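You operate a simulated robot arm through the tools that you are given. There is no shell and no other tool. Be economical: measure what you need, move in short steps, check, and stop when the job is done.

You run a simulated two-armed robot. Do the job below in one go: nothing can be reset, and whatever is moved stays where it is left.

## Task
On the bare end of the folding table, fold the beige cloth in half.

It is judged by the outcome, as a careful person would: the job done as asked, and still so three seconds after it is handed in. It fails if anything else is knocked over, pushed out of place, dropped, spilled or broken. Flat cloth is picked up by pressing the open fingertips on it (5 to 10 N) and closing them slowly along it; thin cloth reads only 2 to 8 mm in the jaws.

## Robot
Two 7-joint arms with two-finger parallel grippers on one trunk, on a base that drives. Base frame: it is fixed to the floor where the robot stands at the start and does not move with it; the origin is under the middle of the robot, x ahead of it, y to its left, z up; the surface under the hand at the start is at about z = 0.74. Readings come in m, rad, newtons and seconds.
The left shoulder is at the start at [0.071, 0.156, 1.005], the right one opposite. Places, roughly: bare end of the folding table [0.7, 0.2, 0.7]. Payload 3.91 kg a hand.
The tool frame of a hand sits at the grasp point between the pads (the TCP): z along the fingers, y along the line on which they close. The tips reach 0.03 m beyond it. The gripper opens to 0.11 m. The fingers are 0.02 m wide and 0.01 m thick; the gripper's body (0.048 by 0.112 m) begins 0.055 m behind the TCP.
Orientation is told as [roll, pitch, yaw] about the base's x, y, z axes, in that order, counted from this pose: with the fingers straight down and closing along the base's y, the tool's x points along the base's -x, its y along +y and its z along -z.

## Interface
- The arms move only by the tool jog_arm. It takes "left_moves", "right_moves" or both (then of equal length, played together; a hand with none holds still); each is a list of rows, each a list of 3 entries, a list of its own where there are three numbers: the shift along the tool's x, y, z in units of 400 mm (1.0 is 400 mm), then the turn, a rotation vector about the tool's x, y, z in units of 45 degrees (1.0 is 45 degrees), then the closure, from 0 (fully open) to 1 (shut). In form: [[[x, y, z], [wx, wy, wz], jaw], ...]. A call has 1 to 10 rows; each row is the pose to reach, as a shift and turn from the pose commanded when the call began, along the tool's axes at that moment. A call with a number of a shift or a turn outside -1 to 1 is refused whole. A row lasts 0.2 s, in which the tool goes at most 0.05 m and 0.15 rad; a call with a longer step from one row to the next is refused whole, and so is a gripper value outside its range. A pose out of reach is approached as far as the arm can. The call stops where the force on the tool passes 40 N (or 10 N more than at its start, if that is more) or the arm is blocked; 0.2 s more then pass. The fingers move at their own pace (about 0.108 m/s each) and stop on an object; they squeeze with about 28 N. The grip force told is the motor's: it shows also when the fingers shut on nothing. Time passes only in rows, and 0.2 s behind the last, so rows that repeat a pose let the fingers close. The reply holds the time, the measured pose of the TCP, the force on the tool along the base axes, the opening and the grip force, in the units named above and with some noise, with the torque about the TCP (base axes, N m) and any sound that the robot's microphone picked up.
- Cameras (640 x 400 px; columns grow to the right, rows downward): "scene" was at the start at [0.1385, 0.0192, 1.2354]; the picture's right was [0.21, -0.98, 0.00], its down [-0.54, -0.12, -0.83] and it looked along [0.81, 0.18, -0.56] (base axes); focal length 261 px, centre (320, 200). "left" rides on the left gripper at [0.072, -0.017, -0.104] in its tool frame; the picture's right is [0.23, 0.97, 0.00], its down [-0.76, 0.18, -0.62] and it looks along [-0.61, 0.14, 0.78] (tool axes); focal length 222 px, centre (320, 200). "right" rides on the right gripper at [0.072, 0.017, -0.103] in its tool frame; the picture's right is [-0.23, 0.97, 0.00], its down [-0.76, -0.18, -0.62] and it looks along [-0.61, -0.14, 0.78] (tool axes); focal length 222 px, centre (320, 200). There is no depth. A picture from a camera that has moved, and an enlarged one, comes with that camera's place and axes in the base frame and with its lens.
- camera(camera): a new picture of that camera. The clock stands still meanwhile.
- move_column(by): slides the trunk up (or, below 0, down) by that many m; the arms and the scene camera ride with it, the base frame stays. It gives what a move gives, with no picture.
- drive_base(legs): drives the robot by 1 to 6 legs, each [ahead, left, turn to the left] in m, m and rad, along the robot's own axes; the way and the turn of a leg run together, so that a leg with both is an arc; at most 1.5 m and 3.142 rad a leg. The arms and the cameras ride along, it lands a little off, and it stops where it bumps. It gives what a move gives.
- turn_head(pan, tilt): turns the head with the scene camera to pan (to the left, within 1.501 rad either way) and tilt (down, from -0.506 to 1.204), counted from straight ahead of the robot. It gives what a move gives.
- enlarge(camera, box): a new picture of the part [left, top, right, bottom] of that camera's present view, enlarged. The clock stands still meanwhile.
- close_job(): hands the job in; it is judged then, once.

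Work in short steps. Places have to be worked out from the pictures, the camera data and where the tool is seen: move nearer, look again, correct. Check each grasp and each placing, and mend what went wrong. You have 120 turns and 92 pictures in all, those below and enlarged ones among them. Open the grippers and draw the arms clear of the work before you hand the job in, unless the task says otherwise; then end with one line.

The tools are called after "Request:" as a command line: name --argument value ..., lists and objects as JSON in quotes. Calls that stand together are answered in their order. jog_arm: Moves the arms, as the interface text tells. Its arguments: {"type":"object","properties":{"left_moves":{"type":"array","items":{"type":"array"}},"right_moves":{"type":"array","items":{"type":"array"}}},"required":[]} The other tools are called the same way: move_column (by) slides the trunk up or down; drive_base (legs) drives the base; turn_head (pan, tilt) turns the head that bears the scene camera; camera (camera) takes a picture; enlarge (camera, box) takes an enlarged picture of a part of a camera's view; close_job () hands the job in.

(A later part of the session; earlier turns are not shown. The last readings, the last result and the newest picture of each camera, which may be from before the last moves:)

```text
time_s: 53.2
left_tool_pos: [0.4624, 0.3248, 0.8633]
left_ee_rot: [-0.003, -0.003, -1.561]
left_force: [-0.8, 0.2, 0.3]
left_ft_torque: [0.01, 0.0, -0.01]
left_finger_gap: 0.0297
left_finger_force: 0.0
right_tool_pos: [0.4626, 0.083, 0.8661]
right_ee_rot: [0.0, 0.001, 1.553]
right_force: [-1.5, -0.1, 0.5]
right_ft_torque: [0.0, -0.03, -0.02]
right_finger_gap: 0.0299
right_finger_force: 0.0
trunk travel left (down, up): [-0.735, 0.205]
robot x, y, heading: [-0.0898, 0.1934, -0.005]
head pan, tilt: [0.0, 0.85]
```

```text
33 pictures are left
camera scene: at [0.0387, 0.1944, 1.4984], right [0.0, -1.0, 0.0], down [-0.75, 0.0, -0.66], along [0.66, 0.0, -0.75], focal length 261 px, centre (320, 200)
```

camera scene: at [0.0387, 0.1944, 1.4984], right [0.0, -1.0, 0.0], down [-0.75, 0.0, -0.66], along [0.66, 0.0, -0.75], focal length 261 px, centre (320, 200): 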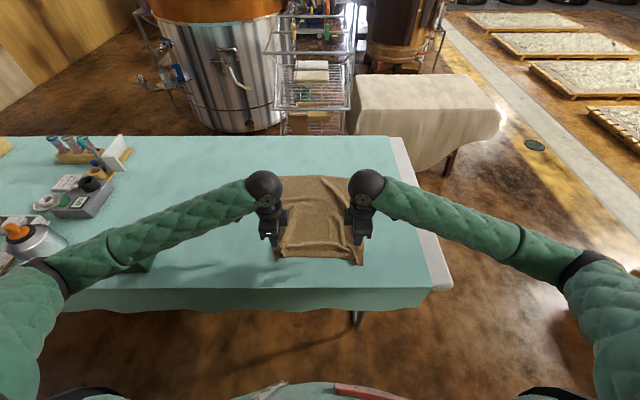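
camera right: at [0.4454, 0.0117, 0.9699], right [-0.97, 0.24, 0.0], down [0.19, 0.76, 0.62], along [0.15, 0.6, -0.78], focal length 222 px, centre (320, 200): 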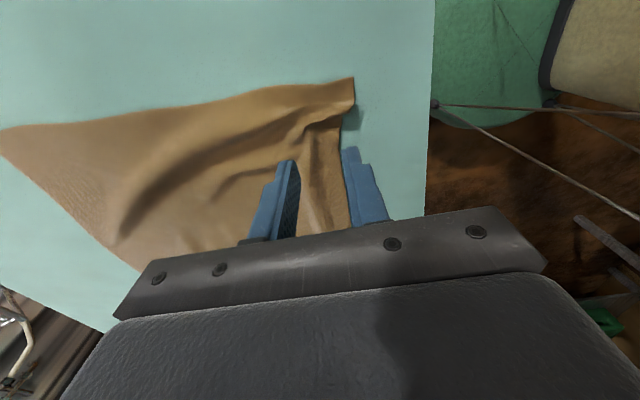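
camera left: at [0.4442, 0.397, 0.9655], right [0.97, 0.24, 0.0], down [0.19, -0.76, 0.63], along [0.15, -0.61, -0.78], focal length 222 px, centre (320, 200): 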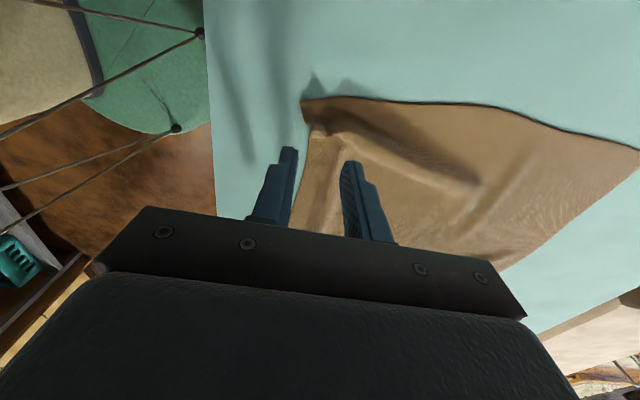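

Corners now at about (0.442,0.337) and (0.425,0.056). I position the hands just inside them and descend to near contact.

Request:
jog_arm --left_moves '[[[-0.0175, 0.0275, 0.08], [0, 0, 0], 0.73], [[-0.0175, 0.0275, 0.15], [0, 0, 0], 0.73], [[-0.0175, 0.0275, 0.19], [0, 0, 0], 0.73], [[-0.0175, 0.0275, 0.2125], [0, 0, 0], 0.73]]' --right_moves '[[[0.02, 0, 0.08], [0, 0, 0], 0.73], [[0.02, 0, 0.15], [0, 0, 0], 0.73], [[0.02, 0, 0.195], [0, 0, 0], 0.73], [[0.02, 0, 0.22], [0, 0, 0], 0.73]]'

Request:
camera --camera "left"

Request:
camera --camera "right"

```text
time_s: 54.2
left_tool_pos: [0.4713, 0.3189, 0.7804]
left_ee_rot: [0.002, -0.004, -1.559]
left_force: [-0.1, 1.1, -0.8]
left_ft_torque: [-0.03, -0.01, -0.01]
left_finger_gap: 0.0296
left_finger_force: 0.1
right_tool_pos: [0.4645, 0.0747, 0.7788]
right_ee_rot: [0.002, 0.001, 1.553]
right_force: [0.7, 0.0, 5.1]
right_ft_torque: [-0.02, 0.02, 0.01]
right_finger_gap: 0.0293
right_finger_force: 0.1
trunk travel left (down, up): [-0.735, 0.205]
robot x, y, heading: [-0.096, 0.1925, -0.007]
head pan, tilt: [0.0, 0.85]
```

```text
32 pictures are left
camera left: at [0.4532, 0.3913, 0.8824], right [0.97, 0.24, 0.0], down [0.19, -0.76, 0.63], along [0.15, -0.61, -0.78], focal length 222 px, centre (320, 200)
```

left: 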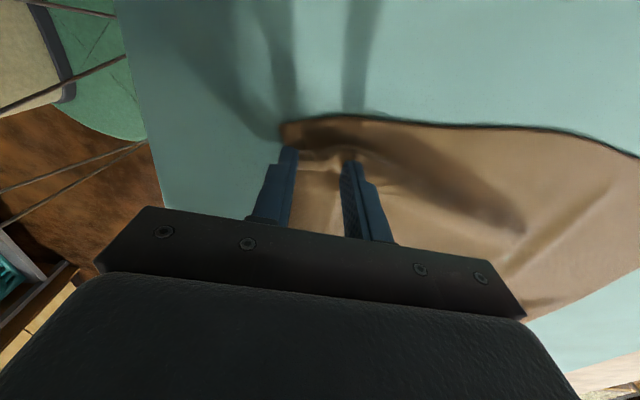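

```text
31 pictures are left
camera right: at [0.4456, 0.0035, 0.8827], right [-0.97, 0.24, 0.0], down [0.19, 0.76, 0.62], along [0.15, 0.6, -0.78], focal length 222 px, centre (320, 200)
```

right: 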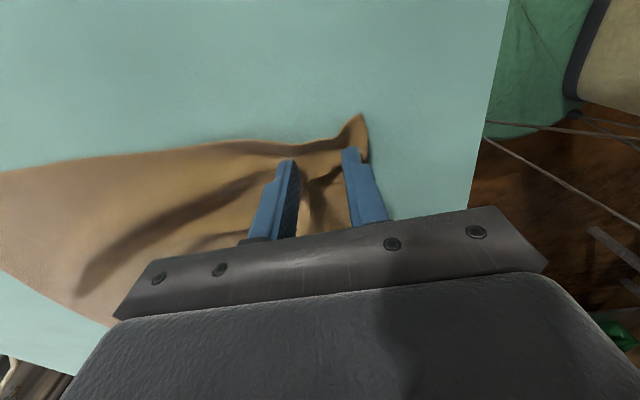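

Both straddle cloth just inside the edge. I press down to contact and close slowly.

Request:
jog_arm --left_moves '[[[0, 0.005, 0.01], [0, 0, 0], 0.73], [[0, 0.005, 0.017], [0, 0, 0], 0.73], [[0, 0.005, 0.0205], [0, 0, 0], 0.73], [[0, 0.005, 0.0205], [0, 0, 0], 0.78], [[0, 0.005, 0.0205], [0, 0, 0], 0.83], [[0, 0.005, 0.0205], [0, 0, 0], 0.88], [[0, 0.005, 0.0205], [0, 0, 0], 0.93], [[0, 0.005, 0.0205], [0, 0, 0], 1.0], [[0, 0.005, 0.0205], [0, 0, 0], 1.0]]' --right_moves '[[[0, 0, 0.008], [0, 0, 0], 0.73], [[0, 0, 0.012], [0, 0, 0], 0.73], [[0, 0, 0.015], [0, 0, 0], 0.73], [[0, 0, 0.015], [0, 0, 0], 0.78], [[0, 0, 0.015], [0, 0, 0], 0.83], [[0, 0, 0.015], [0, 0, 0], 0.88], [[0, 0, 0.015], [0, 0, 0], 0.93], [[0, 0, 0.015], [0, 0, 0], 1.0], [[0, 0, 0.015], [0, 0, 0], 1.0]]'

Request:
camera --camera "left"

Request:
camera --camera "right"

```text
time_s: 56.2
left_tool_pos: [0.474, 0.3168, 0.7729]
left_ee_rot: [0.003, -0.002, -1.559]
left_force: [-8.6, -1.7, 23.3]
left_ft_torque: [-0.03, 0.38, 0.05]
left_finger_gap: 0.0088
left_finger_force: 27.6
right_tool_pos: [0.4611, 0.0745, 0.7738]
right_ee_rot: [0.0, 0.0, 1.554]
right_force: [0.9, 0.8, 3.5]
right_ft_torque: [0.02, -0.03, -0.02]
right_finger_gap: 0.002
right_finger_force: 27.7
trunk travel left (down, up): [-0.735, 0.205]
robot x, y, heading: [-0.0955, 0.191, -0.004]
head pan, tilt: [0.0, 0.85]
```

```text
30 pictures are left
camera left: at [0.4548, 0.3902, 0.8742], right [0.97, 0.24, 0.0], down [0.19, -0.76, 0.63], along [0.15, -0.61, -0.78], focal length 222 px, centre (320, 200)
```

left: 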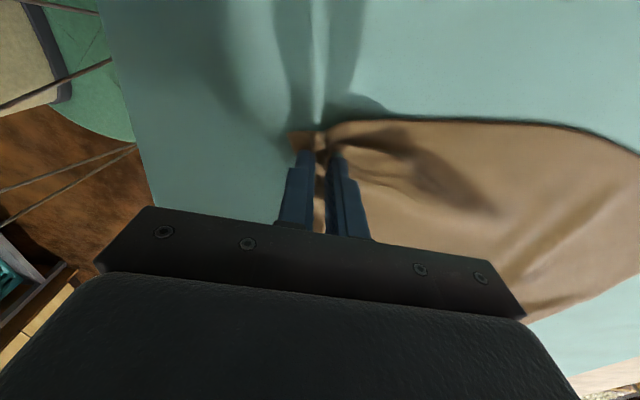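

```text
29 pictures are left
camera right: at [0.4431, 0.0025, 0.8769], right [-0.97, 0.24, 0.0], down [0.19, 0.76, 0.62], along [0.15, 0.6, -0.78], focal length 222 px, centre (320, 200)
```

right: 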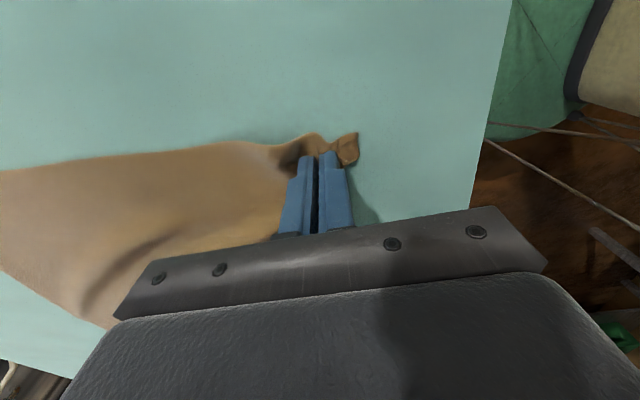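

Right holds 2 mm; left reads 8.8 mm with a crumpled ridge. I lift both 4 cm cautiously and check what is held.

Request:
jog_arm --left_moves '[[[0, 0, -0.02], [0, 0, 0], 1.0], [[0, 0, -0.05], [0, 0, 0], 1.0], [[0, 0, -0.1], [0, 0, 0], 1.0]]' --right_moves '[[[0, 0, -0.02], [0, 0, 0], 1.0], [[0, 0, -0.05], [0, 0, 0], 1.0], [[0, 0, -0.1], [0, 0, 0], 1.0]]'

Request:
camera --camera "left"

Request:
enlarge --camera "scene" --box '[220, 150, 420, 275]'

```text
time_s: 57.0
left_tool_pos: [0.4753, 0.3189, 0.8073]
left_ee_rot: [-0.002, -0.001, -1.558]
left_force: [1.2, -1.1, -0.2]
left_ft_torque: [0.03, -0.07, 0.03]
left_finger_gap: 0.0026
left_finger_force: 27.5
right_tool_pos: [0.4618, 0.0747, 0.8085]
right_ee_rot: [0.004, -0.001, 1.554]
right_force: [-0.1, -0.2, -0.2]
right_ft_torque: [-0.03, 0.0, 0.0]
right_finger_gap: 0.0017
right_finger_force: 28.4
trunk travel left (down, up): [-0.735, 0.205]
robot x, y, heading: [-0.0934, 0.198, -0.008]
head pan, tilt: [0.0, 0.85]
```

```text
28 pictures are left
camera left: at [0.4562, 0.3914, 0.9116], right [0.97, 0.24, 0.0], down [0.19, -0.76, 0.62], along [0.15, -0.61, -0.78], focal length 222 px, centre (320, 200)
```

left: 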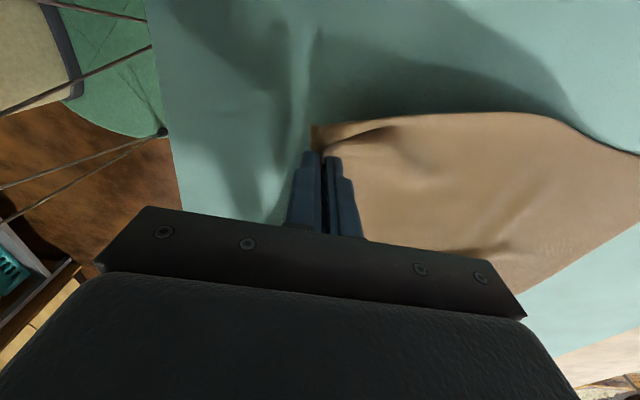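

```text
3.20 times, centred on (320, 212) of scene
camera zoom: at [0.0386, 0.1943, 1.4983], right [0.0, -1.0, 0.0], down [-0.75, 0.0, -0.66], along [0.66, 0.0, -0.75], focal length 836 px, centre (320, 160)
```

zoom: 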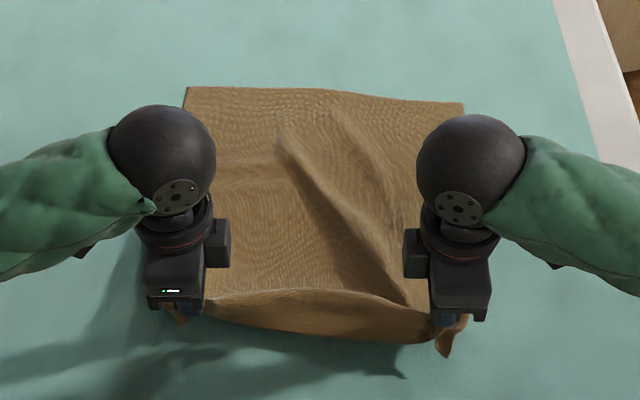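

Both hold single ridges. The far corners now sit near (0.83,0.368) and (0.80,0.011). I pull the hands apart and slightly toward the robot to smooth the wrinkles.

Request:
jog_arm --left_moves '[[[0.02, -0.01, 0.02], [0, 0, 0], 1.0], [[0.045, -0.02, 0.04], [0, 0, 0], 1.0], [[0.06, -0.03, 0.04], [0, 0, 0], 1.0]]' --right_moves '[[[0.02, 0.02, 0.02], [0, 0, 0], 1.0], [[0.045, 0.04, 0.04], [0, 0, 0], 1.0], [[0.06, 0.06, 0.04], [0, 0, 0], 1.0]]'

Request:
enlarge --camera "scene" --box '[220, 150, 420, 275]'

```text
time_s: 57.8
left_tool_pos: [0.4603, 0.3425, 0.7944]
left_ee_rot: [0.0, -0.004, -1.56]
left_force: [-2.1, -28.9, 2.3]
left_ft_torque: [-1.04, 0.08, -0.04]
left_finger_gap: 0.0023
left_finger_force: 28.3
right_tool_pos: [0.4383, 0.0551, 0.794]
right_ee_rot: [-0.001, -0.002, 1.552]
right_force: [4.0, 29.4, -1.3]
right_ft_torque: [0.81, -0.07, -0.02]
right_finger_gap: 0.0019
right_finger_force: 27.7
trunk travel left (down, up): [-0.735, 0.205]
robot x, y, heading: [-0.0923, 0.1967, -0.005]
head pan, tilt: [0.0, 0.85]
```

```text
3.20 times, centred on (320, 212) of scene
camera zoom: at [0.0381, 0.1943, 1.4985], right [0.0, -1.0, 0.0], down [-0.75, 0.0, -0.66], along [0.66, 0.0, -0.75], focal length 836 px, centre (320, 160)
```

zoom: 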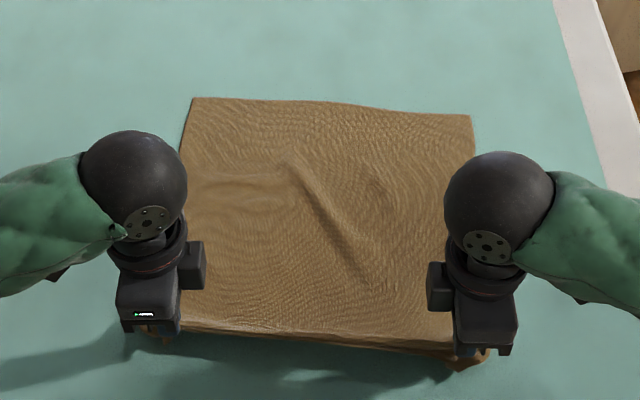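

Edge is straight; tension is high (29 N), so I relax it 4 mm per hand. Far corners now ~(0.809,0.355) and (0.778,0.003). I lift the edge along the arc to upright.

Request:
jog_arm --left_moves '[[[-0.012, 0.025, -0.0875], [0, 0, 0], 1.0], [[-0.012, 0.075, -0.1875], [0, 0, 0], 1.0], [[-0.016, 0.15, -0.2625], [0, 0, 0], 1.0], [[-0.02, 0.2375, -0.3125], [0, 0, 0], 1.0], [[-0.025, 0.325, -0.33], [0, 0, 0], 1.0], [[-0.0325, 0.4125, -0.33], [0, 0, 0], 1.0]]' --right_moves '[[[-0.012, -0.025, -0.0875], [0, 0, 0], 1.0], [[-0.012, -0.075, -0.1875], [0, 0, 0], 1.0], [[-0.008, -0.15, -0.2625], [0, 0, 0], 1.0], [[-0.002, -0.2375, -0.3125], [0, 0, 0], 1.0], [[0.004, -0.325, -0.33], [0, 0, 0], 1.0], [[0.012, -0.41, -0.33], [0, 0, 0], 1.0]]'

Request:
enlarge --camera "scene" --box '[220, 140, 420, 265]'

```text
time_s: 59.2
left_tool_pos: [0.6283, 0.3327, 0.9246]
left_ee_rot: [-0.001, -0.002, -1.56]
left_force: [-1.7, -23.5, 1.4]
left_ft_torque: [-0.84, 0.09, -0.03]
left_finger_gap: 0.0026
left_finger_force: 28.3
right_tool_pos: [0.602, 0.0456, 0.9283]
right_ee_rot: [0.004, -0.002, 1.554]
right_force: [2.0, 24.3, -1.9]
right_ft_torque: [0.64, -0.03, -0.01]
right_finger_gap: 0.002
right_finger_force: 28.0
trunk travel left (down, up): [-0.735, 0.205]
robot x, y, heading: [-0.0895, 0.1963, 0.0]
head pan, tilt: [0.0, 0.85]
```

```text
3.20 times, centred on (320, 202) of scene
camera zoom: at [0.0401, 0.1942, 1.4982], right [0.0, -1.0, 0.0], down [-0.75, 0.0, -0.66], along [0.66, 0.0, -0.75], focal length 836 px, centre (320, 192)
```

zoom: 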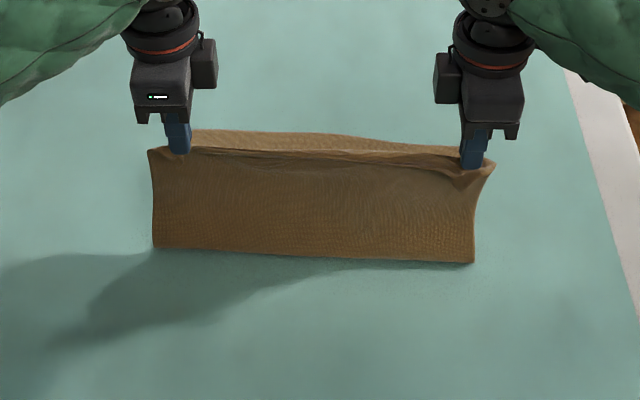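

Excellent: upright and straight, fold at x≈0.60–0.62. I now lay it forward along the diagonal to ~2 cm above the table, relaxing the sideways tension.

Request:
jog_arm --left_moves '[[[-0.015, 0.075, 0.06], [0, 0, 0], 1.0], [[-0.0225, 0.15, 0.135], [0, 0, 0], 1.0], [[-0.03, 0.225, 0.21], [0, 0, 0], 1.0], [[-0.0375, 0.2875, 0.2725], [0, 0, 0], 1.0], [[-0.045, 0.3375, 0.32], [0, 0, 0], 1.0]]' --right_moves '[[[-0.008, -0.075, 0.06], [0, 0, 0], 1.0], [[0, -0.145, 0.135], [0, 0, 0], 1.0], [[0.0075, -0.215, 0.21], [0, 0, 0], 1.0], [[0.0125, -0.275, 0.2725], [0, 0, 0], 1.0], [[0.0175, -0.325, 0.325], [0, 0, 0], 1.0]]'

Request:
enlarge --camera "scene" --box '[220, 130, 420, 255]'

Request:
camera --camera "left"

Request:
camera --camera "right"

```text
time_s: 60.4
left_tool_pos: [0.7616, 0.3138, 0.798]
left_ee_rot: [-0.001, -0.002, -1.559]
left_force: [-0.5, -6.9, 0.6]
left_ft_torque: [-0.27, 0.03, -0.02]
left_finger_gap: 0.0024
left_finger_force: 27.7
right_tool_pos: [0.7322, 0.0387, 0.7978]
right_ee_rot: [0.002, 0.0, 1.55]
right_force: [0.2, 7.2, -1.0]
right_ft_torque: [0.12, 0.0, 0.0]
right_finger_gap: 0.0017
right_finger_force: 28.2
trunk travel left (down, up): [-0.735, 0.205]
robot x, y, heading: [-0.0905, 0.1899, 0.002]
head pan, tilt: [0.0, 0.85]
```

```text
3.20 times, centred on (320, 192) of scene
camera zoom: at [0.0398, 0.1944, 1.4984], right [0.0, -1.0, 0.0], down [-0.75, 0.0, -0.66], along [0.66, 0.0, -0.75], focal length 836 px, centre (320, 224)
```

zoom: 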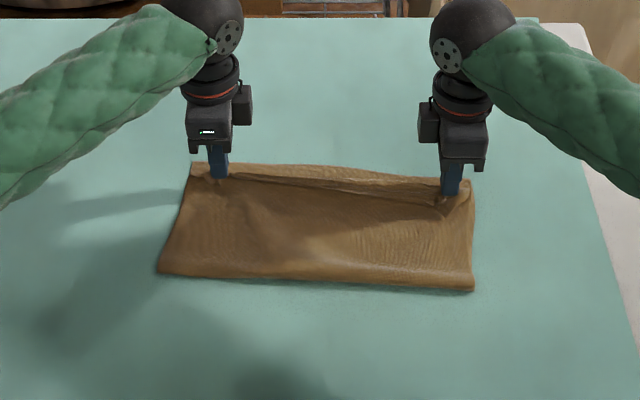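

```text
23 pictures are left
camera left: at [0.7432, 0.3869, 0.9005], right [0.97, 0.24, 0.0], down [0.19, -0.76, 0.62], along [0.15, -0.61, -0.78], focal length 222 px, centre (320, 200)
```

left: 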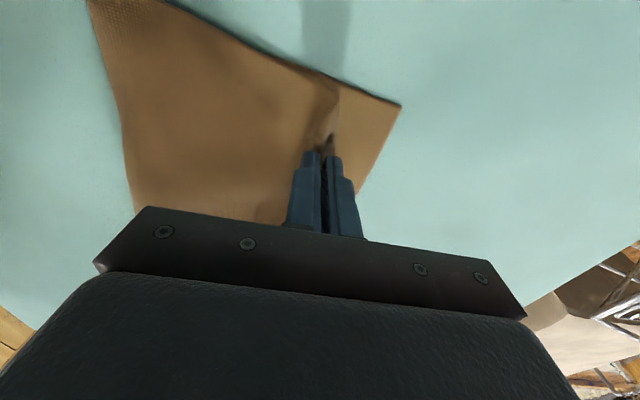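

```text
22 pictures are left
camera right: at [0.7143, -0.0339, 0.9018], right [-0.97, 0.25, 0.0], down [0.19, 0.76, 0.62], along [0.15, 0.6, -0.78], focal length 222 px, centre (320, 200)
```

right: 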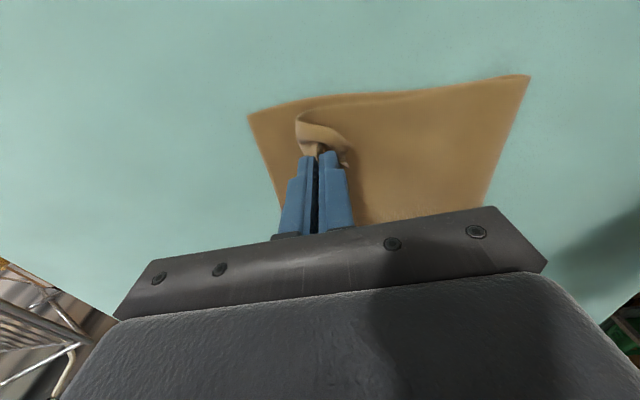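

Bottom far corners at (0.806,0.357) and (0.776,0.003); the top layer is almost there. I draw forward 2.3 cm while lowering onto the stack.

Request:
jog_arm --left_moves '[[[0, 0.02, 0.01], [0, 0, 0], 1.0], [[0.005, 0.04, 0.03], [0, 0, 0], 1.0], [[0.005, 0.058, 0.048], [0, 0, 0], 1.0]]' --right_moves '[[[0.005, -0.02, 0.01], [0, 0, 0], 1.0], [[0.01, -0.04, 0.03], [0, 0, 0], 1.0], [[0.015, -0.058, 0.048], [0, 0, 0], 1.0]]'

Request:
camera --camera "left"

Request:
camera --camera "right"

```text
time_s: 61.2
left_tool_pos: [0.785, 0.316, 0.7798]
left_ee_rot: [0.0, -0.007, -1.559]
left_force: [-4.4, -19.8, 7.0]
left_ft_torque: [-0.72, 0.17, -0.06]
left_finger_gap: 0.0025
left_finger_force: 28.4
right_tool_pos: [0.7542, 0.0319, 0.7816]
right_ee_rot: [0.003, -0.001, 1.553]
right_force: [3.0, 21.6, 1.1]
right_ft_torque: [0.56, -0.06, -0.04]
right_finger_gap: 0.0019
right_finger_force: 27.7
trunk travel left (down, up): [-0.735, 0.205]
robot x, y, heading: [-0.0898, 0.1954, 0.001]
head pan, tilt: [0.0, 0.85]
```

```text
21 pictures are left
camera left: at [0.7663, 0.3881, 0.8817], right [0.97, 0.24, 0.0], down [0.19, -0.76, 0.63], along [0.15, -0.61, -0.78], focal length 222 px, centre (320, 200)
```

left: 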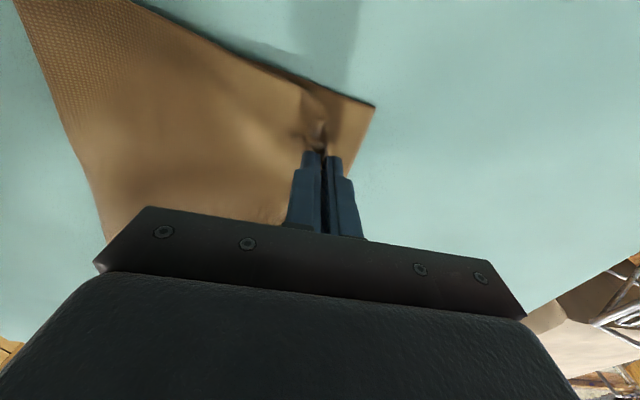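

```text
20 pictures are left
camera right: at [0.736, -0.0411, 0.8837], right [-0.97, 0.24, 0.0], down [0.19, 0.76, 0.62], along [0.15, 0.61, -0.78], focal length 222 px, centre (320, 200)
```

right: 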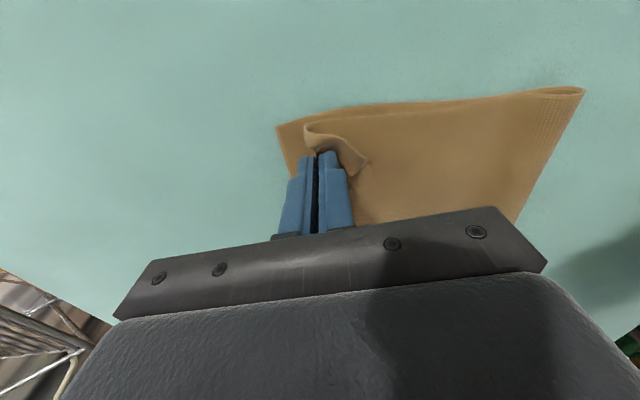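

Well aligned. I relax sideways a little, open the fingers gently, rise and look.

Request:
jog_arm --left_moves '[[[-0.008, 0, 0.004], [0, 0, 0], 1.0], [[-0.008, 0, 0.004], [0, 0, 0], 0.92], [[-0.008, 0, 0.004], [0, 0, 0], 0.84], [[-0.008, 0, 0.004], [0, 0, 0], 0.76], [[-0.008, 0, 0.004], [0, 0, 0], 0.7], [[-0.008, 0, -0.03], [0, 0, 0], 0.7], [[-0.008, 0, -0.1], [0, 0, 0], 0.7], [[-0.008, 0, -0.2], [0, 0, 0], 0.7]]' --right_moves '[[[-0.008, 0, 0.008], [0, 0, 0], 1.0], [[-0.008, 0, 0.008], [0, 0, 0], 0.92], [[-0.008, 0, 0.008], [0, 0, 0], 0.84], [[-0.008, 0, 0.008], [0, 0, 0], 0.76], [[-0.008, 0, 0.008], [0, 0, 0], 0.7], [[-0.008, 0, -0.03], [0, 0, 0], 0.7], [[-0.008, 0, -0.1], [0, 0, 0], 0.7], [[-0.008, 0, -0.2], [0, 0, 0], 0.7]]'

Request:
camera --camera "left"

Request:
camera --camera "right"

Request:
enlarge --camera "scene" --box '[240, 140, 400, 240]'

```text
time_s: 63.0
left_tool_pos: [0.784, 0.312, 0.8614]
left_ee_rot: [-0.001, -0.004, -1.558]
left_force: [0.6, 0.3, -0.2]
left_ft_torque: [0.03, 0.02, -0.02]
left_finger_gap: 0.0331
left_finger_force: 0.2
right_tool_pos: [0.7519, 0.0342, 0.8555]
right_ee_rot: [0.003, -0.001, 1.553]
right_force: [0.5, 0.4, -0.2]
right_ft_torque: [-0.02, -0.04, 0.04]
right_finger_gap: 0.033
right_finger_force: 0.0
trunk travel left (down, up): [-0.735, 0.205]
robot x, y, heading: [-0.0894, 0.1928, -0.001]
head pan, tilt: [0.0, 0.85]
```

```text
19 pictures are left
camera left: at [0.7653, 0.3855, 0.9627], right [0.97, 0.24, 0.0], down [0.19, -0.76, 0.63], along [0.15, -0.61, -0.78], focal length 222 px, centre (320, 200)
```

left: 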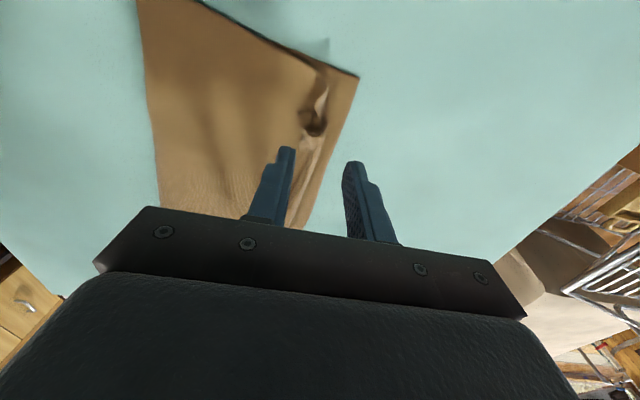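

```text
18 pictures are left
camera right: at [0.7344, -0.0381, 0.959], right [-0.97, 0.25, 0.0], down [0.19, 0.76, 0.62], along [0.15, 0.6, -0.78], focal length 222 px, centre (320, 200)
```

right: 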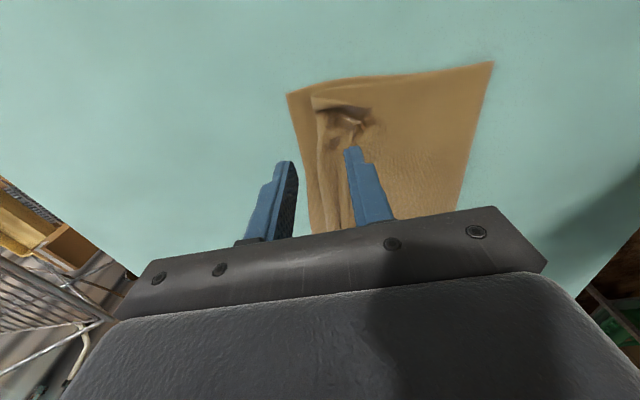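

```text
4.00 times, centred on (320, 190) of scene
camera zoom: at [0.0376, 0.1942, 1.4984], right [0.0, -1.0, 0.0], down [-0.75, 0.0, -0.66], along [0.66, 0.0, -0.75], focal length 1045 px, centre (320, 240)
```

zoom: 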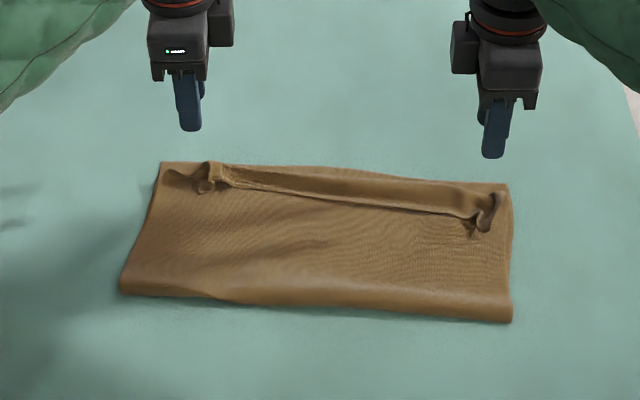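

Neatly folded overall, with a rolled hem along the far edge. I move the hands up out of view and look closely at it.

Request:
jog_arm --left_moves '[[[0.08, 0, -0.05], [0, 0, 0], 0.7], [[0.18, 0, -0.1], [0, 0, 0], 0.7]]' --right_moves '[[[0.08, 0, -0.05], [0, 0, 0], 0.7], [[0.18, 0, -0.1], [0, 0, 0], 0.7]]'

Request:
enlarge --camera "scene" --box '[272, 175, 376, 240]'

Request:
camera --camera "left"

Request:
camera --camera "right"

```text
time_s: 63.6
left_tool_pos: [0.7861, 0.3852, 0.9015]
left_ee_rot: [0.001, -0.004, -1.561]
left_force: [-0.4, -0.3, -0.2]
left_ft_torque: [0.02, -0.03, 0.01]
left_finger_gap: 0.0329
left_finger_force: 0.0
right_tool_pos: [0.7535, -0.0391, 0.8975]
right_ee_rot: [0.001, 0.0, 1.555]
right_force: [-0.5, -1.1, 0.1]
right_ft_torque: [-0.01, -0.02, 0.02]
right_finger_gap: 0.0331
right_finger_force: 0.1
trunk travel left (down, up): [-0.735, 0.205]
robot x, y, heading: [-0.0926, 0.1958, -0.005]
head pan, tilt: [0.0, 0.85]
```

```text
6.15 times, centred on (324, 208) of scene
camera zoom: at [0.038, 0.1942, 1.4984], right [0.0, -1.0, 0.0], down [-0.75, 0.0, -0.66], along [0.66, 0.0, -0.75], focal length 1608 px, centre (295, 154)
```

zoom: 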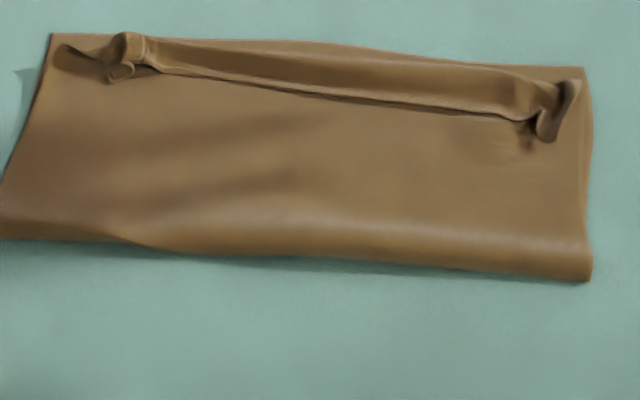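

```text
15 pictures are left
camera left: at [0.7685, 0.458, 1.0028], right [0.97, 0.24, 0.0], down [0.19, -0.76, 0.63], along [0.15, -0.61, -0.78], focal length 222 px, centre (320, 200)
```

left: 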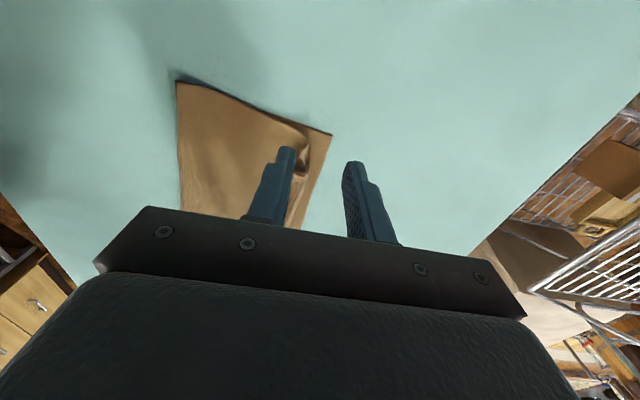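

```text
14 pictures are left
camera right: at [0.7363, -0.1118, 1.0006], right [-0.97, 0.24, 0.0], down [0.19, 0.76, 0.62], along [0.15, 0.6, -0.78], focal length 222 px, centre (320, 200)
```

right: 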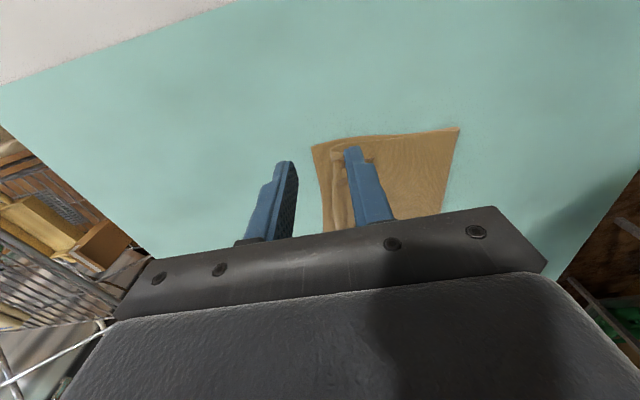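

The top layer's free edge (a ~2.5 cm hem) is flipped back along the far side, meaning it was laid ~2 cm too far. I regrasp that free edge at its two curls, (0.77,0.295) and (0.735,0.05), to relay it slightly shorter.

Request:
jog_arm --left_moves '[[[-0.1, -0.02, 0.03], [0, 0, 0], 0.64], [[-0.2, -0.04, 0.07], [0, 0, 0], 0.64], [[-0.225, -0.04, 0.16], [0, 0, 0], 0.64], [[-0.225, -0.04, 0.25], [0, 0, 0], 0.64], [[-0.225, -0.04, 0.3], [0, 0, 0], 0.64]]' --right_moves '[[[-0.1, 0.02, 0.03], [0, 0, 0], 0.64], [[-0.2, 0.045, 0.07], [0, 0, 0], 0.64], [[-0.2225, 0.045, 0.16], [0, 0, 0], 0.64], [[-0.2225, 0.045, 0.25], [0, 0, 0], 0.64], [[-0.2225, 0.045, 0.293], [0, 0, 0], 0.64]]'

Request:
camera --camera "left"

Request:
camera --camera "right"

```text
time_s: 64.8
left_tool_pos: [0.7709, 0.2924, 0.7795]
left_ee_rot: [-0.003, -0.003, -1.559]
left_force: [-0.1, 0.2, -0.3]
left_ft_torque: [0.03, 0.02, -0.01]
left_finger_gap: 0.0394
left_finger_force: 0.1
right_tool_pos: [0.7373, 0.0506, 0.7794]
right_ee_rot: [0.002, 0.0, 1.554]
right_force: [0.5, 0.3, 0.4]
right_ft_torque: [-0.03, -0.01, -0.02]
right_finger_gap: 0.0396
right_finger_force: 0.0
trunk travel left (down, up): [-0.735, 0.205]
robot x, y, heading: [-0.0897, 0.1933, -0.002]
head pan, tilt: [0.0, 0.85]
```

```text
13 pictures are left
camera left: at [0.7527, 0.366, 0.8813], right [0.97, 0.24, 0.0], down [0.19, -0.76, 0.62], along [0.15, -0.61, -0.78], focal length 222 px, centre (320, 200)
```

left: 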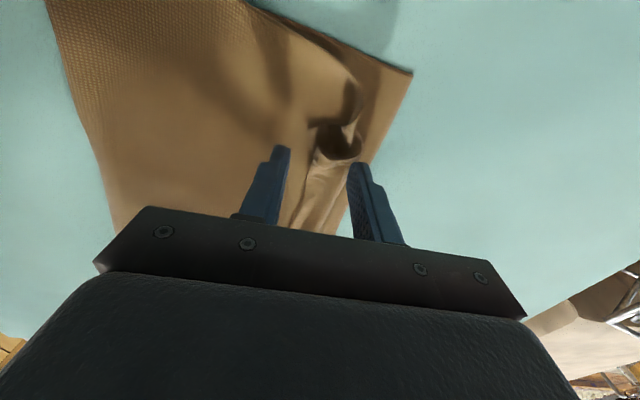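

```text
12 pictures are left
camera right: at [0.7195, -0.0218, 0.8828], right [-0.97, 0.24, 0.0], down [0.19, 0.76, 0.62], along [0.15, 0.6, -0.78], focal length 222 px, centre (320, 200)
```

right: 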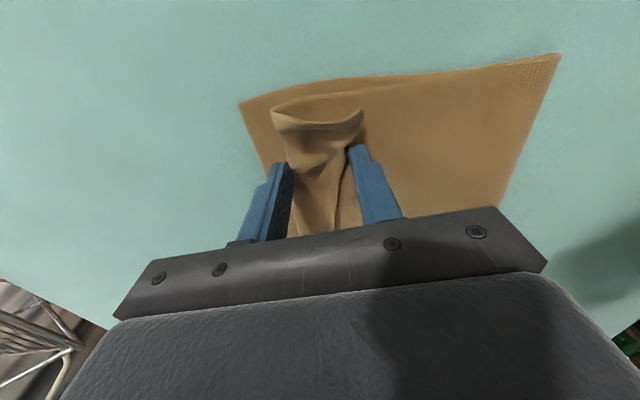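

The hem forms an open flap between the fingers, so pinching now would grab both its sides. Instead I rise, close the fingers, set them down just behind the free edge and sweep forward to flip the hem back over.

Request:
jog_arm --left_moves '[[[0, 0, -0.09], [0, 0, 0], 0.64], [[-0.04, -0.07, -0.09], [0, 0, 0], 1.0], [[-0.04, -0.075, -0.06], [0, 0, 0], 1.0], [[-0.04, -0.075, 0], [0, 0, 0], 1.0], [[-0.04, -0.075, 0.006], [0, 0, 0], 1.0], [[-0.04, -0.04, 0.004], [0, 0, 0], 1.0], [[-0.04, 0.0, -0.005], [0, 0, 0], 1.0], [[-0.04, 0.04, -0.02], [0, 0, 0], 1.0], [[-0.04, 0.09, -0.035], [0, 0, 0], 1.0], [[-0.04, 0.15, -0.045], [0, 0, 0], 1.0]]' --right_moves '[[[0, 0, -0.09], [0, 0, 0], 0.64], [[-0.04, 0.07, -0.09], [0, 0, 0], 1.0], [[-0.04, 0.075, -0.06], [0, 0, 0], 1.0], [[-0.04, 0.075, 0], [0, 0, 0], 1.0], [[-0.04, 0.075, 0.006], [0, 0, 0], 1.0], [[-0.04, 0.04, 0.004], [0, 0, 0], 1.0], [[-0.04, 0.0, -0.005], [0, 0, 0], 1.0], [[-0.04, -0.04, -0.02], [0, 0, 0], 1.0], [[-0.04, -0.09, -0.035], [0, 0, 0], 1.0], [[-0.04, -0.15, -0.045], [0, 0, 0], 1.0]]'

Request:
enlarge --camera "scene" --box '[256, 160, 384, 240]'

```text
time_s: 67.0
left_tool_pos: [0.8291, 0.2781, 0.797]
left_ee_rot: [-0.003, -0.004, -1.559]
left_force: [0.3, -0.5, -0.4]
left_ft_torque: [0.0, 0.02, 0.02]
left_finger_gap: 0.0
left_finger_force: 27.4
right_tool_pos: [0.7977, 0.0658, 0.7966]
right_ee_rot: [0.002, 0.0, 1.553]
right_force: [-0.1, 1.1, 0.3]
right_ft_torque: [-0.01, -0.01, -0.03]
right_finger_gap: 0.0
right_finger_force: 28.0
trunk travel left (down, up): [-0.735, 0.205]
robot x, y, heading: [-0.0875, 0.1957, 0.002]
head pan, tilt: [0.0, 0.85]
```

```text
5.00 times, centred on (320, 200) of scene
camera zoom: at [0.0398, 0.1945, 1.4983], right [0.0, -1.0, 0.0], down [-0.75, 0.0, -0.66], along [0.66, 0.0, -0.75], focal length 1306 px, centre (320, 200)
```

zoom: 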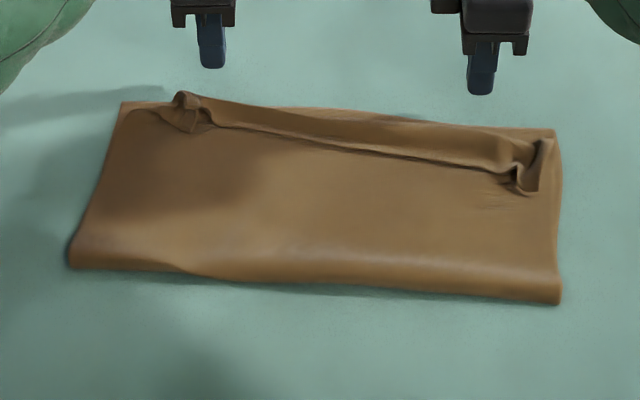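

The tips passed over it without catching. I repeat the sweep lower, staying down longer.

Request:
jog_arm --left_moves '[[[0, -0.1, -0.05], [0, 0, 0], 1.0], [[0, -0.21, -0.05], [0, 0, 0], 1.0], [[0, -0.235, 0], [0, 0, 0], 1.0], [[0, -0.235, 0.052], [0, 0, 0], 1.0], [[0, -0.235, 0.06], [0, 0, 0], 1.0], [[0, -0.2, 0.06], [0, 0, 0], 1.0], [[0, -0.165, 0.059], [0, 0, 0], 1.0], [[0, -0.125, 0.056], [0, 0, 0], 1.0], [[0, -0.08, 0.05], [0, 0, 0], 1.0], [[0, -0.03, 0.035], [0, 0, 0], 1.0]]' --right_moves '[[[0, 0.1, -0.05], [0, 0, 0], 1.0], [[0, 0.21, -0.05], [0, 0, 0], 1.0], [[0, 0.235, 0], [0, 0, 0], 1.0], [[0, 0.235, 0.052], [0, 0, 0], 1.0], [[0, 0.235, 0.06], [0, 0, 0], 1.0], [[0, 0.2, 0.06], [0, 0, 0], 1.0], [[0, 0.165, 0.059], [0, 0, 0], 1.0], [[0, 0.125, 0.056], [0, 0, 0], 1.0], [[0, 0.08, 0.05], [0, 0, 0], 1.0], [[0, 0.03, 0.035], [0, 0, 0], 1.0]]'

Request:
enlarge --camera "scene" --box '[256, 160, 384, 240]'

```text
time_s: 69.2
left_tool_pos: [0.8209, 0.2804, 0.781]
left_ee_rot: [-0.003, -0.004, -1.559]
left_force: [-0.6, 0.9, -0.3]
left_ft_torque: [0.01, 0.05, -0.02]
left_finger_gap: 0.0
left_finger_force: 28.4
right_tool_pos: [0.7879, 0.064, 0.7837]
right_ee_rot: [0.004, 0.001, 1.553]
right_force: [0.3, -0.1, 0.0]
right_ft_torque: [0.0, 0.0, 0.03]
right_finger_gap: 0.0
right_finger_force: 28.4
trunk travel left (down, up): [-0.735, 0.205]
robot x, y, heading: [-0.0942, 0.1931, -0.007]
head pan, tilt: [0.0, 0.85]
```

```text
5.00 times, centred on (320, 200) of scene
camera zoom: at [0.0396, 0.1941, 1.4983], right [0.0, -1.0, 0.0], down [-0.75, 0.0, -0.66], along [0.66, 0.0, -0.75], focal length 1306 px, centre (320, 200)
```

zoom: 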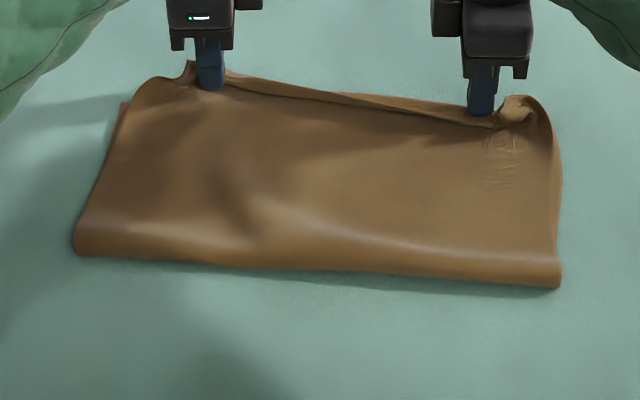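

The sweep shoved the top layer's edge ~3 cm past the bottom's edge with the hem still curled. I raise the hands and look from both sides to choose a clean regrasp.

Request:
jog_arm --left_moves '[[[0, -0.01, -0.05], [0, 0, 0], 1.0], [[0.02, -0.01, -0.15], [0, 0, 0], 0.8], [[0.02, -0.01, -0.15], [0, 0, 0], 0.6]]' --right_moves '[[[0, 0.01, -0.05], [0, 0, 0], 1.0], [[0.02, 0.01, -0.15], [0, 0, 0], 0.8], [[0.02, 0.01, -0.15], [0, 0, 0], 0.6]]'

Request:
enlarge --camera "left" --box '[160, 40, 480, 240]'

Request:
enlarge --camera "right" --box '[160, 40, 480, 240]'

```text
time_s: 70.0
left_tool_pos: [0.8157, 0.2876, 0.8426]
left_ee_rot: [-0.003, -0.003, -1.56]
left_force: [0.0, -0.2, -1.2]
left_ft_torque: [-0.05, 0.0, 0.0]
left_finger_gap: 0.0439
left_finger_force: 0.2
right_tool_pos: [0.7825, 0.0565, 0.8455]
right_ee_rot: [0.002, 0.0, 1.553]
right_force: [-0.2, -0.5, -0.8]
right_ft_torque: [0.03, -0.04, 0.02]
right_finger_gap: 0.044
right_finger_force: 0.0
trunk travel left (down, up): [-0.735, 0.205]
robot x, y, heading: [-0.0903, 0.1937, -0.004]
head pan, tilt: [0.0, 0.85]
```

```text
2.00 times, centred on (320, 140) of left
camera zoom: at [0.7971, 0.3613, 0.9445], right [0.97, 0.24, 0.0], down [0.19, -0.76, 0.62], along [0.15, -0.61, -0.78], focal length 444 px, centre (320, 320)
```

zoom: 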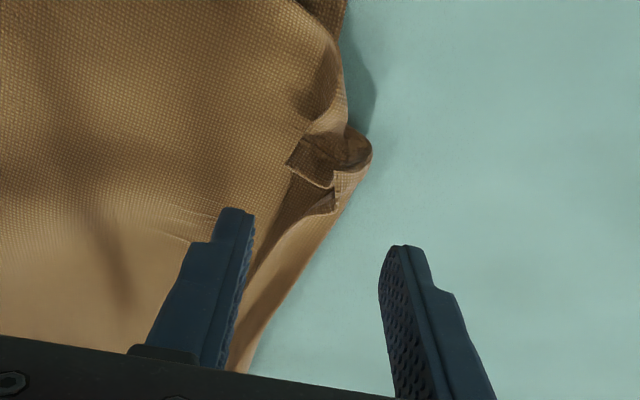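

```text
2.00 times, centred on (320, 140) of right
camera zoom: at [0.7653, -0.0158, 0.9486], right [-0.97, 0.24, 0.0], down [0.19, 0.76, 0.62], along [0.15, 0.6, -0.78], focal length 444 px, centre (320, 320)
```

zoom: 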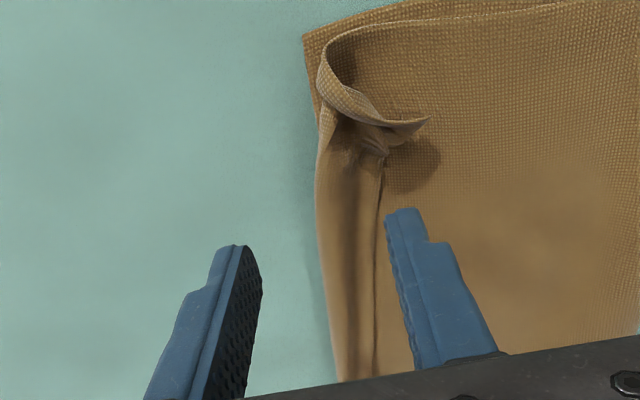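

Now it's clear: the hem strip (x≈0.763–0.792 at y≈0.09; x≈0.792–0.811 at y≈0.24) is a single flap lying back. I'll pick only that flap with a light y-closing pinch, unfold, and redo with the grip right at the edge. First yaw the hands back.

Request:
jog_arm --left_moves '[[[0, 0, 0], [0, 0, -0.166], 0.73], [[0, 0, 0], [0, 0, -0.333], 0.73], [[0, 0, 0], [0, 0, -0.5], 0.73], [[0, 0, 0], [0, 0, -0.666], 0.73], [[0, 0, 0], [0, 0, -0.833], 0.73], [[0, 0, 0], [0, 0, -1.0], 0.73]]' --right_moves '[[[0, 0, 0], [0, 0, 0.166], 0.73], [[0, 0, 0], [0, 0, 0.333], 0.73], [[0, 0, 0], [0, 0, 0.5], 0.73], [[0, 0, 0], [0, 0, 0.666], 0.73], [[0, 0, 0], [0, 0, 0.833], 0.73], [[0, 0, 0], [0, 0, 1.0], 0.73]]'

Request:
jog_arm --left_moves '[[[0, 0, 0], [0, 0, -0.166], 0.73], [[0, 0, 0], [0, 0, -0.333], 0.73], [[0, 0, 0], [0, 0, -0.5], 0.73], [[0, 0, 0], [0, 0, -0.666], 0.73], [[0, 0, 0], [0, 0, -0.833], 0.73], [[0, 0, 0], [0, 0, -0.985], 0.73]]' --right_moves '[[[0, 0, 0], [0, 0, 0.166], 0.73], [[0, 0, 0], [0, 0, 0.333], 0.73], [[0, 0, 0], [0, 0, 0.5], 0.73], [[0, 0, 0], [0, 0, 0.666], 0.73], [[0, 0, 0], [0, 0, 0.833], 0.73], [[0, 0, 0], [0, 0, 0.98], 0.73]]'

```text
time_s: 71.4
left_tool_pos: [0.8146, 0.2872, 0.8429]
left_ee_rot: [-0.002, -0.003, -0.773]
left_force: [-0.4, 0.0, 0.6]
left_ft_torque: [-0.01, 0.0, 0.01]
left_finger_gap: 0.0296
left_finger_force: 0.0
right_tool_pos: [0.7809, 0.0553, 0.8443]
right_ee_rot: [0.003, 0.003, 0.765]
right_force: [-0.4, 1.0, -0.3]
right_ft_torque: [-0.01, -0.01, 0.01]
right_finger_gap: 0.0298
right_finger_force: 0.1
trunk travel left (down, up): [-0.735, 0.205]
robot x, y, heading: [-0.0933, 0.1964, -0.001]
head pan, tilt: [0.0, 0.85]
```

```text
time_s: 72.8
left_tool_pos: [0.8139, 0.2879, 0.8427]
left_ee_rot: [-0.002, 0.001, 0.002]
left_force: [0.2, 0.4, -0.6]
left_ft_torque: [-0.01, 0.0, 0.01]
left_finger_gap: 0.0298
left_finger_force: 0.0
right_tool_pos: [0.7813, 0.0561, 0.8446]
right_ee_rot: [0.0, 0.004, -0.004]
right_force: [0.9, 0.3, -0.2]
right_ft_torque: [-0.01, 0.03, 0.0]
right_finger_gap: 0.0298
right_finger_force: 0.0
trunk travel left (down, up): [-0.735, 0.205]
robot x, y, heading: [-0.0923, 0.1935, -0.003]
head pan, tilt: [0.0, 0.85]
```

Hands are squared. One close scene view to place the pinches precisely.

Request:
enlarge --camera "scene" --box '[272, 170, 376, 235]'

```text
6.15 times, centred on (324, 202) of scene
camera zoom: at [0.0389, 0.1943, 1.4984], right [0.0, -1.0, 0.0], down [-0.75, 0.0, -0.66], along [0.66, 0.0, -0.75], focal length 1608 px, centre (295, 185)
```

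zoom: 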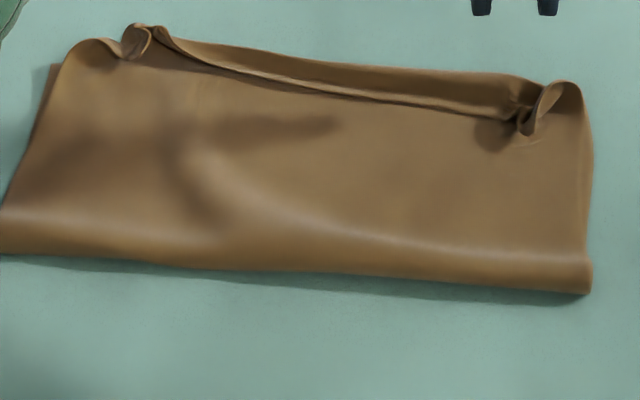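

Flap centre at (0.796,0.235) left and (0.774,0.090) right. I go there and descend to just above it.

Request:
jog_arm --left_moves '[[[0.02, -0.07, 0], [0, 0, 0], 0.7], [[0.045, -0.1325, 0.03], [0, 0, 0], 0.7], [[0.045, -0.1325, 0.1], [0, 0, 0], 0.7], [[0.045, -0.1325, 0.15], [0, 0, 0], 0.7], [[0.045, -0.1325, 0.16], [0, 0, 0], 0.7]]' --right_moves '[[[0.01, 0.04, 0], [0, 0, 0], 0.7], [[0.0175, 0.085, 0.03], [0, 0, 0], 0.7], [[0.0175, 0.085, 0.1], [0, 0, 0], 0.7], [[0.0175, 0.085, 0.15], [0, 0, 0], 0.7], [[0.0175, 0.085, 0.164], [0, 0, 0], 0.7]]'

```text
time_s: 74.0
left_tool_pos: [0.7957, 0.2353, 0.7786]
left_ee_rot: [-0.003, 0.0, 0.0]
left_force: [0.1, -0.4, 0.5]
left_ft_torque: [0.01, 0.02, 0.0]
left_finger_gap: 0.0331
left_finger_force: 0.0
right_tool_pos: [0.7735, 0.0911, 0.7794]
right_ee_rot: [-0.002, 0.002, -0.002]
right_force: [0.1, -0.4, -0.8]
right_ft_torque: [0.02, 0.02, 0.04]
right_finger_gap: 0.0327
right_finger_force: 0.0
trunk travel left (down, up): [-0.735, 0.205]
robot x, y, heading: [-0.0916, 0.1947, -0.004]
head pan, tilt: [0.0, 0.85]
```

No contact yet; light 1–2 mm steps down, then close.

Request:
jog_arm --left_moves '[[[0, 0, 0.004], [0, 0, 0], 0.7], [[0, 0, 0.008], [0, 0, 0], 0.7], [[0, 0, 0.01], [0, 0, 0], 0.7]]' --right_moves '[[[0, 0, 0.004], [0, 0, 0], 0.7], [[0, 0, 0.008], [0, 0, 0], 0.7], [[0, 0, 0.01], [0, 0, 0], 0.7]]'

```text
time_s: 74.8
left_tool_pos: [0.7952, 0.2356, 0.774]
left_ee_rot: [-0.004, 0.001, 0.0]
left_force: [-0.3, -0.2, 0.4]
left_ft_torque: [-0.01, -0.03, -0.06]
left_finger_gap: 0.0332
left_finger_force: 0.1
right_tool_pos: [0.7751, 0.0896, 0.775]
right_ee_rot: [0.001, 0.001, -0.002]
right_force: [-1.1, 1.2, 0.9]
right_ft_torque: [0.03, 0.02, 0.01]
right_finger_gap: 0.0329
right_finger_force: 0.3
trunk travel left (down, up): [-0.735, 0.205]
robot x, y, heading: [-0.0947, 0.1954, -0.007]
head pan, tilt: [0.0, 0.85]
```

Request:
jog_arm --left_moves '[[[0, 0, 0.003], [0, 0, 0], 0.7], [[0, 0, 0.004], [0, 0, 0], 0.74], [[0, 0, 0.004], [0, 0, 0], 0.79], [[0, 0, 0.004], [0, 0, 0], 0.84], [[0, 0, 0.004], [0, 0, 0], 0.89], [[0, 0, 0.004], [0, 0, 0], 0.94], [[0, 0, 0.004], [0, 0, 0], 1.0], [[0, 0, 0.004], [0, 0, 0], 1.0]]' --right_moves '[[[0, 0, 0.003], [0, 0, 0], 0.7], [[0, 0, 0.004], [0, 0, 0], 0.74], [[0, 0, 0.004], [0, 0, 0], 0.79], [[0, 0, 0.004], [0, 0, 0], 0.84], [[0, 0, 0.004], [0, 0, 0], 0.89], [[0, 0, 0.004], [0, 0, 0], 0.94], [[0, 0, 0.004], [0, 0, 0], 1.0], [[0, 0, 0.004], [0, 0, 0], 1.0]]'

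```text
time_s: 76.6
left_tool_pos: [0.7954, 0.2346, 0.7735]
left_ee_rot: [-0.005, 0.001, 0.0]
left_force: [-0.1, 0.2, 0.2]
left_ft_torque: [-0.03, 0.0, 0.0]
left_finger_gap: 0.0
left_finger_force: 28.1
right_tool_pos: [0.7764, 0.089, 0.7732]
right_ee_rot: [0.0, 0.001, -0.001]
right_force: [1.2, 0.3, 2.8]
right_ft_torque: [0.04, -0.03, 0.02]
right_finger_gap: 0.002
right_finger_force: 28.0
trunk travel left (down, up): [-0.735, 0.205]
robot x, y, heading: [-0.0881, 0.1964, -0.004]
head pan, tilt: [0.0, 0.85]
```

Right holds 2.0 mm; left missed. I reopen the left, press a little lower and close again.

Request:
jog_arm --left_moves '[[[0, 0, -0.01], [0, 0, 0], 0.7], [[0, 0, 0], [0, 0, 0], 0.7], [[0, 0, 0.004], [0, 0, 0], 0.7], [[0, 0, 0.007], [0, 0, 0], 0.7]]'

```text
time_s: 77.6
left_tool_pos: [0.796, 0.2343, 0.772]
left_ee_rot: [-0.002, -0.001, 0.0]
left_force: [0.6, 2.7, 11.7]
left_ft_torque: [0.0, -0.05, 0.06]
left_finger_gap: 0.0329
left_finger_force: 0.0
right_tool_pos: [0.7748, 0.0895, 0.7727]
right_ee_rot: [0.0, 0.003, -0.003]
right_force: [0.7, -0.3, 0.7]
right_ft_torque: [0.04, -0.04, 0.0]
right_finger_gap: 0.002
right_finger_force: 28.1
trunk travel left (down, up): [-0.735, 0.205]
robot x, y, heading: [-0.0914, 0.1933, 0.001]
head pan, tilt: [0.0, 0.85]
```

Contact at 12 N; I ease ~0.6 mm and close.

Request:
jog_arm --left_moves '[[[0, 0, -0.0015], [0, 0, 0], 0.7], [[0, 0, -0.0015], [0, 0, 0], 0.74], [[0, 0, -0.0015], [0, 0, 0], 0.79], [[0, 0, -0.0015], [0, 0, 0], 0.84], [[0, 0, -0.0015], [0, 0, 0], 0.89], [[0, 0, -0.0015], [0, 0, 0], 0.94], [[0, 0, -0.0015], [0, 0, 0], 1.0], [[0, 0, -0.0015], [0, 0, 0], 1.0]]'

```text
time_s: 79.4
left_tool_pos: [0.796, 0.233, 0.7733]
left_ee_rot: [-0.004, -0.001, -0.001]
left_force: [2.1, -12.1, 18.5]
left_ft_torque: [-0.46, -0.15, -0.05]
left_finger_gap: 0.0021
left_finger_force: 27.9
right_tool_pos: [0.7746, 0.0898, 0.7736]
right_ee_rot: [-0.001, 0.001, -0.002]
right_force: [1.7, 8.6, 0.7]
right_ft_torque: [0.26, -0.06, 0.13]
right_finger_gap: 0.0021
right_finger_force: 28.2
trunk travel left (down, up): [-0.735, 0.205]
robot x, y, heading: [-0.0903, 0.1924, -0.005]
head pan, tilt: [0.0, 0.85]
```

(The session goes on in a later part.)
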